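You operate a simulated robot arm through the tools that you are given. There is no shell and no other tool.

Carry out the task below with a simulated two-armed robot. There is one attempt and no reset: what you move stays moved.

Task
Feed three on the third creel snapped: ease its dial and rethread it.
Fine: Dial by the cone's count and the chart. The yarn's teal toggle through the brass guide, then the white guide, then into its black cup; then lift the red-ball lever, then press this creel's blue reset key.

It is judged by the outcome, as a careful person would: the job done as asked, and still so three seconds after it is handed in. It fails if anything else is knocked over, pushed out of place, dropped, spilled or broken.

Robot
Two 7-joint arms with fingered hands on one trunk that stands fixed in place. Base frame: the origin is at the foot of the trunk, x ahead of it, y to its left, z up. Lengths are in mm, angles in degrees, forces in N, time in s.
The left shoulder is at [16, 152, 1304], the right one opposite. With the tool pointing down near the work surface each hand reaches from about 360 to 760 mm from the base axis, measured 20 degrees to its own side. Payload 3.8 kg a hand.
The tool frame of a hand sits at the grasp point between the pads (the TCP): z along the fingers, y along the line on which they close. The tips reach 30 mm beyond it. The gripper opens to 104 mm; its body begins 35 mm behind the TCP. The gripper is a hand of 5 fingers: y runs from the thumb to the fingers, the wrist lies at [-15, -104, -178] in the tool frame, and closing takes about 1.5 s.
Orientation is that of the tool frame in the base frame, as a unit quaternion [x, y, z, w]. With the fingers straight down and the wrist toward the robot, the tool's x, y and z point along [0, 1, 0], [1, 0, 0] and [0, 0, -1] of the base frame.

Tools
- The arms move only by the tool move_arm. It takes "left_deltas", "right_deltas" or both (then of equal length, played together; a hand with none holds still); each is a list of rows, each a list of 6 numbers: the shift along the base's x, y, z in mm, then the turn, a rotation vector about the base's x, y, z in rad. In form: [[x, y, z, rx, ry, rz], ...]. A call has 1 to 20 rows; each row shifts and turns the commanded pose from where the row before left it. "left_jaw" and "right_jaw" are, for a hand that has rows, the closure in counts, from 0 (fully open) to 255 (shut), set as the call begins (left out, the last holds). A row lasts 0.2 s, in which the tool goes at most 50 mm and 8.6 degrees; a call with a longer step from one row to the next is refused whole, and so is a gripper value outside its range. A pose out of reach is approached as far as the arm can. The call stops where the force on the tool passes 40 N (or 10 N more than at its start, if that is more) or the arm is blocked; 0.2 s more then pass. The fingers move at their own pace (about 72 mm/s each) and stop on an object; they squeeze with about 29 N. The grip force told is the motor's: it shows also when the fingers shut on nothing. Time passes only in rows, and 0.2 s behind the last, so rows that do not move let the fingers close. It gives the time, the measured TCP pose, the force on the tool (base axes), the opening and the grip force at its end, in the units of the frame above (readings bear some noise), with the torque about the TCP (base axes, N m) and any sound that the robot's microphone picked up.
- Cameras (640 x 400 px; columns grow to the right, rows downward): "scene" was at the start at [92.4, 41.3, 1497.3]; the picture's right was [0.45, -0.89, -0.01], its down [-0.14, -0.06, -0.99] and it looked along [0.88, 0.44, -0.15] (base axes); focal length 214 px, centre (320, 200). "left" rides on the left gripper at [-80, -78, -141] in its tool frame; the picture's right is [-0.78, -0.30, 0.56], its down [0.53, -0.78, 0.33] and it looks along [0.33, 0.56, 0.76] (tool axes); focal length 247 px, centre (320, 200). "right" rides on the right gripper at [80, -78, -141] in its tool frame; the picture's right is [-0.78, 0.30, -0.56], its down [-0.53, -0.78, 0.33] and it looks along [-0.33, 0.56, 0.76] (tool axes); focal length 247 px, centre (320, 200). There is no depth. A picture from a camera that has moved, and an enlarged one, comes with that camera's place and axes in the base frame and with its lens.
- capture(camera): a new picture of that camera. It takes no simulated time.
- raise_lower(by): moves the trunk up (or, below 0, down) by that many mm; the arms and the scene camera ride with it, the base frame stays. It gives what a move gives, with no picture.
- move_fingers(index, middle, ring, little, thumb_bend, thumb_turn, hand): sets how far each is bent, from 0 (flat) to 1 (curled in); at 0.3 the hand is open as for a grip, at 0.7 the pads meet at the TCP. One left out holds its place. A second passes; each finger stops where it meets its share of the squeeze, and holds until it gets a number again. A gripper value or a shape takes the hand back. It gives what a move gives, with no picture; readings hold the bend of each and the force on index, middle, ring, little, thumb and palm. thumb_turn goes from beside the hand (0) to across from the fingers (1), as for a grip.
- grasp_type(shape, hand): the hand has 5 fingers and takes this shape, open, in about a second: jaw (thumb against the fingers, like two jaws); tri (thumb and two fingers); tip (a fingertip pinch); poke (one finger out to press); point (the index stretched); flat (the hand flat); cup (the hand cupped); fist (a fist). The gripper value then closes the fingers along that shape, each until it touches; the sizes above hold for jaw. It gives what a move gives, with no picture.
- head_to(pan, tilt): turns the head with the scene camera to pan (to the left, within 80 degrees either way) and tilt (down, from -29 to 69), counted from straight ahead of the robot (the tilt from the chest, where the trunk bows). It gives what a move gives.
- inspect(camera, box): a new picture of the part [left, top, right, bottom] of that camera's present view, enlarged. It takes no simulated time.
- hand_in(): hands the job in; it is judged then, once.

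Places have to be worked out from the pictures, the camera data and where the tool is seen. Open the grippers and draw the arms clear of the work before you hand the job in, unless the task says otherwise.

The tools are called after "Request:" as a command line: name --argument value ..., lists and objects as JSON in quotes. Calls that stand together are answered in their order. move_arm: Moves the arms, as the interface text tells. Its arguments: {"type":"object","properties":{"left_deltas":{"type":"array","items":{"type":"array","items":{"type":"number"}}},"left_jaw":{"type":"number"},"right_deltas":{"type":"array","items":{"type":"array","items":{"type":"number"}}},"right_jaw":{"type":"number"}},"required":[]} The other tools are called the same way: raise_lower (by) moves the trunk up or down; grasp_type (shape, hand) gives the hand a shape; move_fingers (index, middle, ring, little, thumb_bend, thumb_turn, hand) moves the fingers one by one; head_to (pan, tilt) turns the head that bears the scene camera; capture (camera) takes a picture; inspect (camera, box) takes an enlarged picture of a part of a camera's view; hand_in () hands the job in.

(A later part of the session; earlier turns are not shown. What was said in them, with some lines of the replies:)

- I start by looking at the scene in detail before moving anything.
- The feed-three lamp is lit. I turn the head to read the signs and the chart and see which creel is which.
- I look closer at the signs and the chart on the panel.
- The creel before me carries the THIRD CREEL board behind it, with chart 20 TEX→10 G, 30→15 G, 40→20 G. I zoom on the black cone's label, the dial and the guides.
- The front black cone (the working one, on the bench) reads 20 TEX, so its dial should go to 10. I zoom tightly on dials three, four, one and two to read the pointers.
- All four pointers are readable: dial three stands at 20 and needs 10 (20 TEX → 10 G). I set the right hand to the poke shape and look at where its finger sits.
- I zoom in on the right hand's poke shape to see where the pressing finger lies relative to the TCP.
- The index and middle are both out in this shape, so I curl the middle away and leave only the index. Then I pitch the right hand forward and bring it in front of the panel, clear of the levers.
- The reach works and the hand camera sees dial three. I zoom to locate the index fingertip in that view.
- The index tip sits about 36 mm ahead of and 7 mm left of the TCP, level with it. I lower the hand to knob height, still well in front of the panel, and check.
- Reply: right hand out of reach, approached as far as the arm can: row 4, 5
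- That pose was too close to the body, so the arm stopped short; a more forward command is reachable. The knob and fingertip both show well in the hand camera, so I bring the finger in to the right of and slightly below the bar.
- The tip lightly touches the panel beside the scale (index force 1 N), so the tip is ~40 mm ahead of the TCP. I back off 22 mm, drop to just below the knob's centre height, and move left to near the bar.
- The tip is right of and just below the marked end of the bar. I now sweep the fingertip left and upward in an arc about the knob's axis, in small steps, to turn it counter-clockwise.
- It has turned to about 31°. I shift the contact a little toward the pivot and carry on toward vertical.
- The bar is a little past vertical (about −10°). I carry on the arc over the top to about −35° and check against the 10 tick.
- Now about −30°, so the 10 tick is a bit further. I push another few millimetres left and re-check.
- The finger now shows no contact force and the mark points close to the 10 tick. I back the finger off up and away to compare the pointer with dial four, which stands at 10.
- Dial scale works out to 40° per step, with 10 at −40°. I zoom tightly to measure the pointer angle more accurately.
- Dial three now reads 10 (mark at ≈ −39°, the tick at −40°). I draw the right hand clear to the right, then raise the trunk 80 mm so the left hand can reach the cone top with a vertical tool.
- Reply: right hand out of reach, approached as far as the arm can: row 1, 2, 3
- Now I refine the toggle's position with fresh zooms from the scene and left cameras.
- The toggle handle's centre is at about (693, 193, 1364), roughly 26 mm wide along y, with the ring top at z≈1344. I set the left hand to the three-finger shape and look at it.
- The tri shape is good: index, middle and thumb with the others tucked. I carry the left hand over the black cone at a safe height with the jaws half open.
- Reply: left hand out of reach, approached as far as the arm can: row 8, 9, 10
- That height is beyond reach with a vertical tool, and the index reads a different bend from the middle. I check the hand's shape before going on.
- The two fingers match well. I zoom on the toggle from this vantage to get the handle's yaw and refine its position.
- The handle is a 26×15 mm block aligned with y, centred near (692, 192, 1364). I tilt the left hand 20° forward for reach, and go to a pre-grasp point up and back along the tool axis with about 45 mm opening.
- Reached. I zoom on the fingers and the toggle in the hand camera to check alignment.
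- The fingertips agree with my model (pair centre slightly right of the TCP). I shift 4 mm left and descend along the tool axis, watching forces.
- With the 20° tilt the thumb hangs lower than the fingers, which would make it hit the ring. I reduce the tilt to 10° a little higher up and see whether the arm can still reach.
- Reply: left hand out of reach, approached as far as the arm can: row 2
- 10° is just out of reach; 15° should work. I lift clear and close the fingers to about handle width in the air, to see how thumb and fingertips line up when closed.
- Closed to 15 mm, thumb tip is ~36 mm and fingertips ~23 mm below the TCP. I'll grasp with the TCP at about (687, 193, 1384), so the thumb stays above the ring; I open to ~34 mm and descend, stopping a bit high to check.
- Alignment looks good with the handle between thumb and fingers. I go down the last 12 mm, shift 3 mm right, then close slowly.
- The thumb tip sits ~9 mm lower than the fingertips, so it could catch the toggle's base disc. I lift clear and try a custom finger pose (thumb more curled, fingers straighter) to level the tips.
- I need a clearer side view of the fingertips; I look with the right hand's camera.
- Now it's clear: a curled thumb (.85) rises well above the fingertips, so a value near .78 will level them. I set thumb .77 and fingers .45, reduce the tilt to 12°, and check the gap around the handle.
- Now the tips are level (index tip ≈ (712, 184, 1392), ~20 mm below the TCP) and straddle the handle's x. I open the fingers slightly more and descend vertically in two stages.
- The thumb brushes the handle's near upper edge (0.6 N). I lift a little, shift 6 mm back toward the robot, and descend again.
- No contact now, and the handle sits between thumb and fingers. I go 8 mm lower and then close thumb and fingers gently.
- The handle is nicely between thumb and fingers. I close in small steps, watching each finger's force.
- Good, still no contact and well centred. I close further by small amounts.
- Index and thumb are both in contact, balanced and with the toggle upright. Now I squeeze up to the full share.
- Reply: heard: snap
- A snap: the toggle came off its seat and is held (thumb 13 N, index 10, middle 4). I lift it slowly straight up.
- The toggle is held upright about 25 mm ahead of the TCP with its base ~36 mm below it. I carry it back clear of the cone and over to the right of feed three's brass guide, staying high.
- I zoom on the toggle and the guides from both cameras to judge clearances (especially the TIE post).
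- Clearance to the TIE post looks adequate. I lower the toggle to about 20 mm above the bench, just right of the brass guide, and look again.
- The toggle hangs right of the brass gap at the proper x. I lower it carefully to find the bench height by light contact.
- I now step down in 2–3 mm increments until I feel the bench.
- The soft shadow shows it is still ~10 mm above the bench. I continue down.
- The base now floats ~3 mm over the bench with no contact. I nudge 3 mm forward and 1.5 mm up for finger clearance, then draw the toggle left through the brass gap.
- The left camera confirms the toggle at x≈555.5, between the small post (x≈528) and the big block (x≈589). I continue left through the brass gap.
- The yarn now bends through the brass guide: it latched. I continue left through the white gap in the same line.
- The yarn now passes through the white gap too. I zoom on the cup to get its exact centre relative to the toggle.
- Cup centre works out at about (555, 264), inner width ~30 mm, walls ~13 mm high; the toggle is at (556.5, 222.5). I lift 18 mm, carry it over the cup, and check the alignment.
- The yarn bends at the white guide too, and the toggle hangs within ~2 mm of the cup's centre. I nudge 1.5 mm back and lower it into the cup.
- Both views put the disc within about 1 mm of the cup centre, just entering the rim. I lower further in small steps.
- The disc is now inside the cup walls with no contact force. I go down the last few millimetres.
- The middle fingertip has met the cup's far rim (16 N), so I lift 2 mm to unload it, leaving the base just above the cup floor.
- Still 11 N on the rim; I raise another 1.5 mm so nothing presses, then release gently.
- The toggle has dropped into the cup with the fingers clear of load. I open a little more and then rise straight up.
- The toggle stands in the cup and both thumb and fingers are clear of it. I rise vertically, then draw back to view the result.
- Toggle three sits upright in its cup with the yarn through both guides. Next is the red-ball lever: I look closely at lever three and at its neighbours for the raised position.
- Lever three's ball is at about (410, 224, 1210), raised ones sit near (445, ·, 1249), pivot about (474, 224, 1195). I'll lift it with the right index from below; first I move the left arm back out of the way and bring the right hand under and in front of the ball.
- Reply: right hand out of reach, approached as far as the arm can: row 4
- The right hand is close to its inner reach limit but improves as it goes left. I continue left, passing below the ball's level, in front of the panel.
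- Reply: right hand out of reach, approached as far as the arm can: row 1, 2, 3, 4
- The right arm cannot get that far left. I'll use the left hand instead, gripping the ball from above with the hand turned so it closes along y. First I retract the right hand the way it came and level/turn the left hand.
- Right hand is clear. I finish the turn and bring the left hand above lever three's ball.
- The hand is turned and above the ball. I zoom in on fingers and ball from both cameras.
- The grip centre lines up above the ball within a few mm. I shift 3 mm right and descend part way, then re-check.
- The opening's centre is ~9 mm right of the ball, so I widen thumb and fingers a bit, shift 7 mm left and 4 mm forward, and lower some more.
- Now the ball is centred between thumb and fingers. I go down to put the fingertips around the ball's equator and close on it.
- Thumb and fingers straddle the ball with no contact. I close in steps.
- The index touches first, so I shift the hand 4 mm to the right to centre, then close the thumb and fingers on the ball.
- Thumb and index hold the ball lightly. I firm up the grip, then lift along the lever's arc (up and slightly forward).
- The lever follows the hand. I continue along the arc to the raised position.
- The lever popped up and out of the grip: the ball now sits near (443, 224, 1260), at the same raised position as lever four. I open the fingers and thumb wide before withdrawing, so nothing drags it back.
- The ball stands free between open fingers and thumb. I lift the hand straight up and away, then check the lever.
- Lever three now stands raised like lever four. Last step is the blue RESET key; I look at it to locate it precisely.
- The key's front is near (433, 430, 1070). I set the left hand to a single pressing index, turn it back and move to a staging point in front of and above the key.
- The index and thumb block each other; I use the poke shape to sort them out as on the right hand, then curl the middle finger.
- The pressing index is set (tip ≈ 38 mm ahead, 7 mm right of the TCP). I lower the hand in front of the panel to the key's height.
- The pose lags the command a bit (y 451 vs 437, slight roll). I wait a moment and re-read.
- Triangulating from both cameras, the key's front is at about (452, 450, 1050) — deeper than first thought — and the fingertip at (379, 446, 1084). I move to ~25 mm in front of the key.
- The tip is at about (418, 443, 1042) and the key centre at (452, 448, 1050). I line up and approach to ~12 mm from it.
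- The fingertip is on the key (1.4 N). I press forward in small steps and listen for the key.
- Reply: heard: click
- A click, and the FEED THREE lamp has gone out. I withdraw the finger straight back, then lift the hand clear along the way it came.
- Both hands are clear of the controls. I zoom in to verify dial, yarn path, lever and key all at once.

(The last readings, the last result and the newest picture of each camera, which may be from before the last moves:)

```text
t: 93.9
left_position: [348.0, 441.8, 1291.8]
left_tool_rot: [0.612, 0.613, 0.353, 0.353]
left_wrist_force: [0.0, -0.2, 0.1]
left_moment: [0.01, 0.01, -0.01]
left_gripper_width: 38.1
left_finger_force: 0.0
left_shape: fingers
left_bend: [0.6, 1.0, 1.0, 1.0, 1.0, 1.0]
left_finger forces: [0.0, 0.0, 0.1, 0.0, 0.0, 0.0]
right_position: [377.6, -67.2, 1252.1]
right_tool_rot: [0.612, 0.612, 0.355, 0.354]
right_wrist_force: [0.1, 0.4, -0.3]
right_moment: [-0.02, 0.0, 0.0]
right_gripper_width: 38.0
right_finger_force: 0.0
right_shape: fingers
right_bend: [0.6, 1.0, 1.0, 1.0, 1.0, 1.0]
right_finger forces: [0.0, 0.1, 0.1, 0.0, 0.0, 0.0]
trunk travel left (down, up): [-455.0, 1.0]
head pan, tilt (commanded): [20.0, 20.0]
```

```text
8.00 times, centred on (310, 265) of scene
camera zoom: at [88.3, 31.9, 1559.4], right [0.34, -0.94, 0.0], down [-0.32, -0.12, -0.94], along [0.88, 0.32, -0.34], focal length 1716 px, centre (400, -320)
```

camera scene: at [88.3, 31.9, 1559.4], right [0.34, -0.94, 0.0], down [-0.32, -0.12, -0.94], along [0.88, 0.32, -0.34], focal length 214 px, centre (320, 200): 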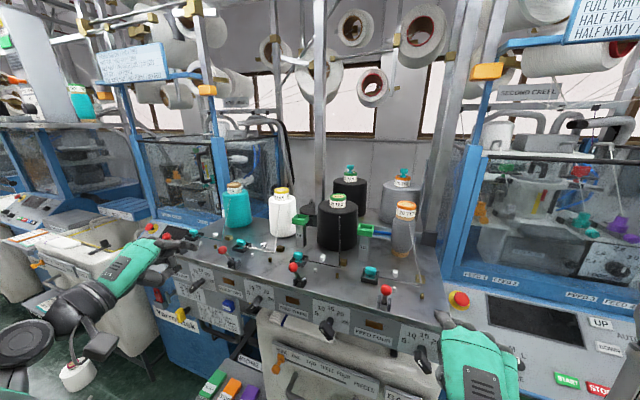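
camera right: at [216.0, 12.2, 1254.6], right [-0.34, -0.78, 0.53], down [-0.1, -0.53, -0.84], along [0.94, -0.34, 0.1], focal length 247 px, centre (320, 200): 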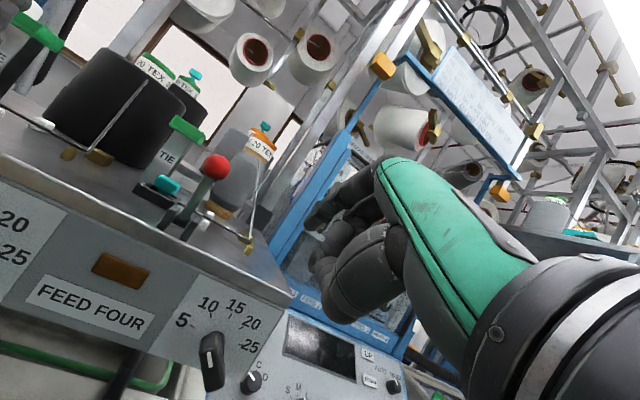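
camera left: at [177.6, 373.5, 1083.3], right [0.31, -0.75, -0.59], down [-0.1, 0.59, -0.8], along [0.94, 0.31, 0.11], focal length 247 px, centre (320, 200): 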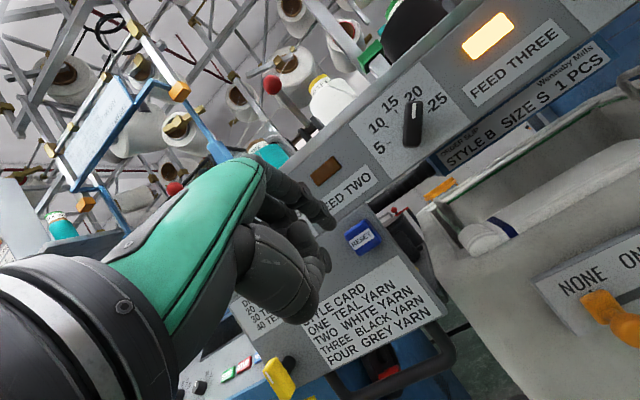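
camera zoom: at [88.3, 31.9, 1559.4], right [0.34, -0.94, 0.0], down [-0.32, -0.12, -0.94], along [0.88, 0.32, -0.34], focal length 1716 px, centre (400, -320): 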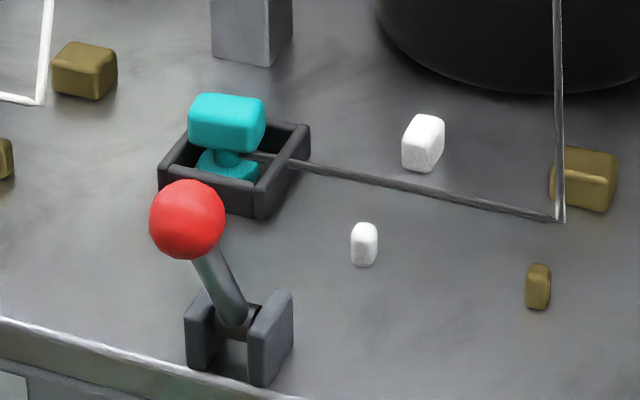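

Everything checks: dial at 10, yarn through brass and white guides, toggle seated in its cup, lever up, lamp out. I draw both arms up and clear, then open both hands.

Request:
move_arm --left_deltas '[[-3, 3, 40, 0, 0, 0], [-3, 3, 40, 0, 0, 0], [0, 3, 40, 0, 0, 0], [0, 3, 40, 0, 0, 0]]' --right_deltas '[[-3, -15, 40, 0, 0, 0], [-3, -15, 40, 0, 0, 0], [0, -15, 40, 0, 0, 0], [0, -15, 40, 0, 0, 0]]'

Request:
grasp_type --shape "jaw" --hand "left"

Request:
grasp_type --shape "jaw" --hand "right"

Request:
move_arm --left_deltas '[[0, 0, 0, 0, 0, 0], [0, 0, 0, 0, 0, 0]]' --left_jaw 0 --right_deltas '[[0, 0, 0, 0, 0, 0], [0, 0, 0, 0, 0, 0]]' --right_jaw 0

Request:
head_to --pan 20 --tilt 30

Request:
capture --camera "scene"

```text
t: 94.9
left_position: [335.3, 450.0, 1452.5]
left_tool_rot: [0.612, 0.612, 0.353, 0.355]
left_wrist_force: [-0.7, 0.2, -0.7]
left_moment: [0.02, 0.01, 0.01]
left_gripper_width: 38.1
left_finger_force: 0.1
left_shape: fingers
left_bend: [0.6, 1.0, 1.0, 1.0, 1.0, 1.0]
left_finger forces: [0.1, 0.1, 0.0, 0.0, 0.0, 0.0]
right_position: [435.5, -85.8, 1393.5]
right_tool_rot: [0.613, 0.611, 0.355, 0.355]
right_wrist_force: [-0.4, -0.6, -0.7]
right_moment: [0.03, 0.01, 0.0]
right_gripper_width: 38.2
right_finger_force: 0.0
right_shape: fingers
right_bend: [0.6, 1.0, 1.0, 1.0, 1.0, 1.0]
right_finger forces: [0.0, 0.0, 0.1, 0.0, 0.0, 0.1]
right hand out of reach, approached as far as the arm can: row 1, 2, 3, 4
trunk travel left (down, up): [-455.0, 1.0]
head pan, tilt (commanded): [20.0, 20.0]
```

```text
t: 95.8
left_position: [336.4, 451.4, 1450.7]
left_tool_rot: [0.612, 0.613, 0.353, 0.354]
left_wrist_force: [0.5, 0.5, -0.1]
left_moment: [0.01, 0.0, 0.04]
left_gripper_width: 103.7
left_finger_force: 0.1
left_shape: jaw
left_bend: [0.3, 0.3, 0.3, 0.3, 0.3, 0.98]
left_finger forces: [0.0, 0.1, 0.1, 0.1, 0.0, 0.1]
right_position: [436.7, -83.6, 1392.7]
right_tool_rot: [0.613, 0.611, 0.354, 0.354]
right_wrist_force: [-0.1, -0.4, -0.4]
right_moment: [-0.02, 0.01, 0.02]
right_gripper_width: 38.0
right_finger_force: 0.1
right_shape: fingers
right_bend: [0.6, 1.0, 1.0, 1.0, 1.0, 1.0]
right_finger forces: [0.0, 0.0, 0.0, 0.0, 0.1, 0.0]
trunk travel left (down, up): [-455.0, 1.0]
head pan, tilt (commanded): [20.0, 20.0]
```

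```text
t: 96.7
left_position: [336.4, 450.3, 1448.9]
left_tool_rot: [0.612, 0.613, 0.354, 0.354]
left_wrist_force: [0.0, 0.5, 0.2]
left_moment: [0.01, 0.01, -0.04]
left_gripper_width: 103.6
left_finger_force: 0.0
left_shape: jaw
left_bend: [0.3, 0.3, 0.3, 0.3, 0.3, 0.98]
left_finger forces: [0.0, 0.1, 0.1, 0.0, 0.1, 0.0]
right_position: [435.8, -85.4, 1393.2]
right_tool_rot: [0.613, 0.611, 0.354, 0.355]
right_wrist_force: [-0.5, 0.4, 0.4]
right_moment: [0.02, 0.03, 0.0]
right_gripper_width: 103.8
right_finger_force: 0.0
right_shape: jaw
right_bend: [0.3, 0.3, 0.3, 0.3, 0.3, 0.98]
right_finger forces: [0.1, 0.0, 0.1, 0.0, 0.0, 0.1]
trunk travel left (down, up): [-455.0, 1.0]
head pan, tilt (commanded): [20.0, 20.0]
```

```text
t: 97.3
left_position: [335.9, 450.8, 1449.5]
left_tool_rot: [0.613, 0.612, 0.353, 0.354]
left_wrist_force: [0.4, -0.4, -1.2]
left_moment: [0.01, 0.01, 0.03]
left_gripper_width: 103.7
left_finger_force: 0.0
left_shape: jaw
left_bend: [0.3, 0.3, 0.3, 0.3, 0.3, 0.98]
left_finger forces: [0.1, 0.1, 0.0, 0.0, 0.0, 0.0]
right_position: [435.5, -84.4, 1392.9]
right_tool_rot: [0.612, 0.611, 0.355, 0.355]
right_wrist_force: [0.3, 1.2, 0.3]
right_moment: [-0.01, 0.0, -0.01]
right_gripper_width: 103.8
right_finger_force: 0.0
right_shape: jaw
right_bend: [0.3, 0.3, 0.3, 0.3, 0.3, 0.98]
right_finger forces: [0.1, 0.0, 0.0, 0.1, 0.1, 0.1]
trunk travel left (down, up): [-455.0, 1.0]
head pan, tilt (commanded): [20.0, 20.0]
```

```text
t: 98.0
left_position: [337.5, 450.5, 1451.3]
left_tool_rot: [0.611, 0.612, 0.354, 0.354]
left_wrist_force: [-0.6, -0.1, 0.1]
left_moment: [0.02, 0.01, 0.0]
left_gripper_width: 103.7
left_finger_force: 0.1
left_shape: jaw
left_bend: [0.3, 0.3, 0.3, 0.3, 0.3, 0.98]
left_finger forces: [0.0, 0.0, 0.0, 0.0, 0.0, 0.1]
right_position: [435.6, -84.7, 1393.6]
right_tool_rot: [0.613, 0.612, 0.354, 0.354]
right_wrist_force: [0.4, -0.2, -0.2]
right_moment: [-0.01, 0.02, -0.01]
right_gripper_width: 104.1
right_finger_force: 0.0
right_shape: jaw
right_bend: [0.3, 0.3, 0.3, 0.3, 0.3, 0.98]
right_finger forces: [0.1, 0.0, 0.1, 0.0, 0.0, 0.0]
trunk travel left (down, up): [-455.0, 1.0]
head pan, tilt (commanded): [20.0, 30.0]
```

```text
taken
camera scene: at [85.6, 30.7, 1543.4], right [0.34, -0.94, 0.0], down [-0.47, -0.17, -0.87], along [0.81, 0.3, -0.5], focal length 214 px, centre (320, 200)
```

scene: 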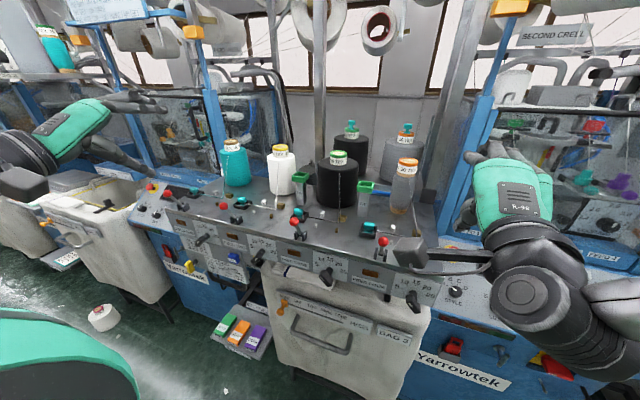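

The right hand drifted forward at its reach limit, so I rotate it back to pointing down and draw it back toward the robot, well clear of the bench; the left hand likewise.

Request:
move_arm --right_deltas '[[-4, 0, 12, 0, 0.131, 0], [-6, 0, 12, 0, 0.131, 0], [-8, 0, 12, 0, 0.131, 0], [-8, 4, 12, 0, 0.131, 0], [-10, 8, 12, 0, 0.131, 0], [-10, 8, 12, 0, 0.131, 0], [-10, 8, 12, 0, 0.131, 0], [-10, 8, 12, 0, 0.13, 0], [0, 0, 0, 0, 0, 0]]' --left_deltas '[[2, 0, 8, 0, 0.131, 0], [2, 0, 8, 0, 0.131, 0], [2, 0, 8, 0, 0.131, 0], [2, 0, 8, 0, 0.131, 0], [2, 0, 8, 0, 0.131, 0], [2, 0, 8, 0, 0.131, 0], [2, 0, 8, 0, 0.131, 0], [2, 0, 8, 0, 0.13, 0], [0, 0, 0, 0, 0, 0]]'

Request:
capture --camera "scene"

Request:
inspect --camera "scene" --box '[270, 190, 430, 300]'

Request:
inspect --camera "scene" --box '[180, 190, 340, 300]'

```text
t: 100.0
left_position: [353.4, 452.7, 1513.3]
left_tool_rot: [0.707, 0.707, -0.001, 0.0]
left_wrist_force: [0.0, -0.7, 0.1]
left_moment: [0.02, 0.01, -0.05]
left_gripper_width: 104.0
left_finger_force: 0.1
left_shape: jaw
left_bend: [0.3, 0.3, 0.3, 0.3, 0.3, 0.98]
left_finger forces: [0.1, 0.0, 0.0, 0.1, 0.0, 0.0]
right_position: [367.2, -46.9, 1487.8]
right_tool_rot: [0.707, 0.707, 0.0, 0.0]
right_wrist_force: [0.8, 0.5, -0.9]
right_moment: [0.01, -0.02, 0.01]
right_gripper_width: 103.7
right_finger_force: 0.1
right_shape: jaw
right_bend: [0.3, 0.3, 0.3, 0.3, 0.3, 0.98]
right_finger forces: [0.0, 0.0, 0.0, 0.0, 0.1, 0.0]
trunk travel left (down, up): [-455.0, 1.0]
head pan, tilt (commanded): [20.0, 30.0]
```

```text
taken
camera scene: at [85.5, 30.7, 1543.3], right [0.34, -0.94, 0.0], down [-0.47, -0.17, -0.87], along [0.81, 0.3, -0.5], focal length 214 px, centre (320, 200)
```

scene: 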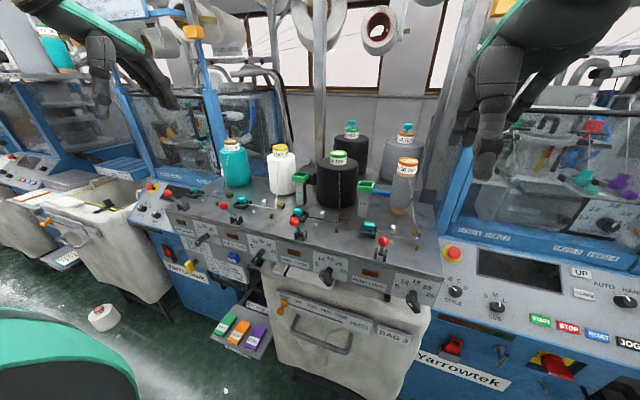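

```text
3.64 times, centred on (350, 245) of scene
camera zoom: at [85.5, 30.7, 1543.3], right [0.34, -0.94, 0.0], down [-0.47, -0.17, -0.87], along [0.81, 0.3, -0.5], focal length 780 px, centre (211, 36)
```

zoom: 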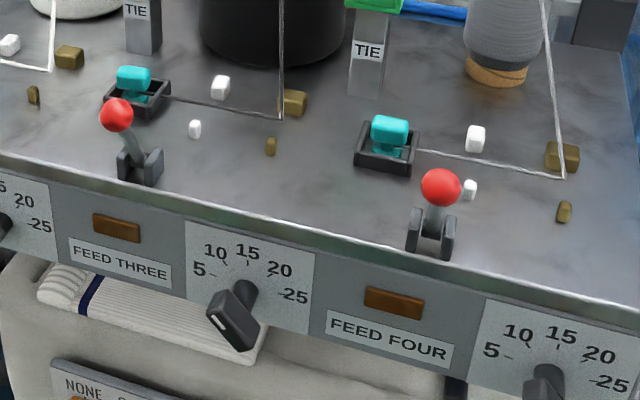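

```text
3.64 times, centred on (260, 245) of scene
camera zoom: at [85.5, 30.7, 1543.3], right [0.34, -0.94, 0.0], down [-0.47, -0.17, -0.87], along [0.81, 0.3, -0.5], focal length 780 px, centre (538, 36)
```

zoom: 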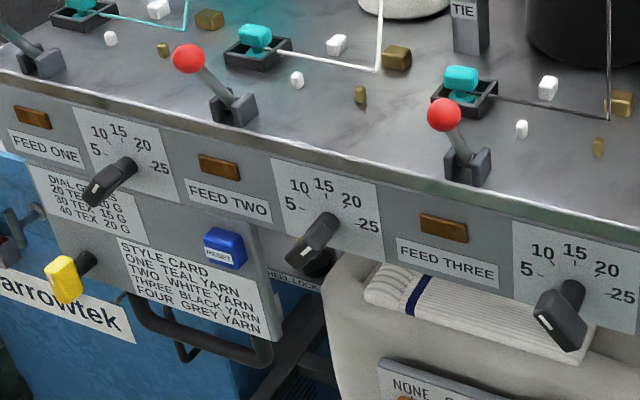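

Feed three now matches its neighbours: dial at 10 G, yarn through both guides, toggle in its cup, lever up, and lamp out after the reset. Nothing else has moved and both hands are open and clear, so I hand the job in.

Request:
hand_in

```text
The job is handed in.
```

Feed three on the third creel is rethreaded, its dial is eased to 10 G, and its lamp went out after the reset.

- **Dial:** The working black cone reads 20 TEX and the chart gives 10 G for that, so I turned dial three from 20 to 10. By my measurement the pointer sits within about 1° of the 10 mark.
- **Yarn:** The teal toggle went through the brass guide, then the white guide, and sits upright in its black cup. In the pictures the yarn bends at both guides as the neighbouring feeds do.
- **Lever:** The red-ball lever is up at the same position as lever four. It sprang the last part of the way up on its own once I had lifted it partway.
- **Reset:** I pressed this creel's blue RESET key after the lever. It clicked and the lamp went out.

While I was lowering the toggle, one fingertip pressed on the rim of the black cup with about 16 N. I backed off before releasing, and the cup did not move.

In the last pictures nothing else was out of place. Both hands were open and clear of the creel when I handed in.
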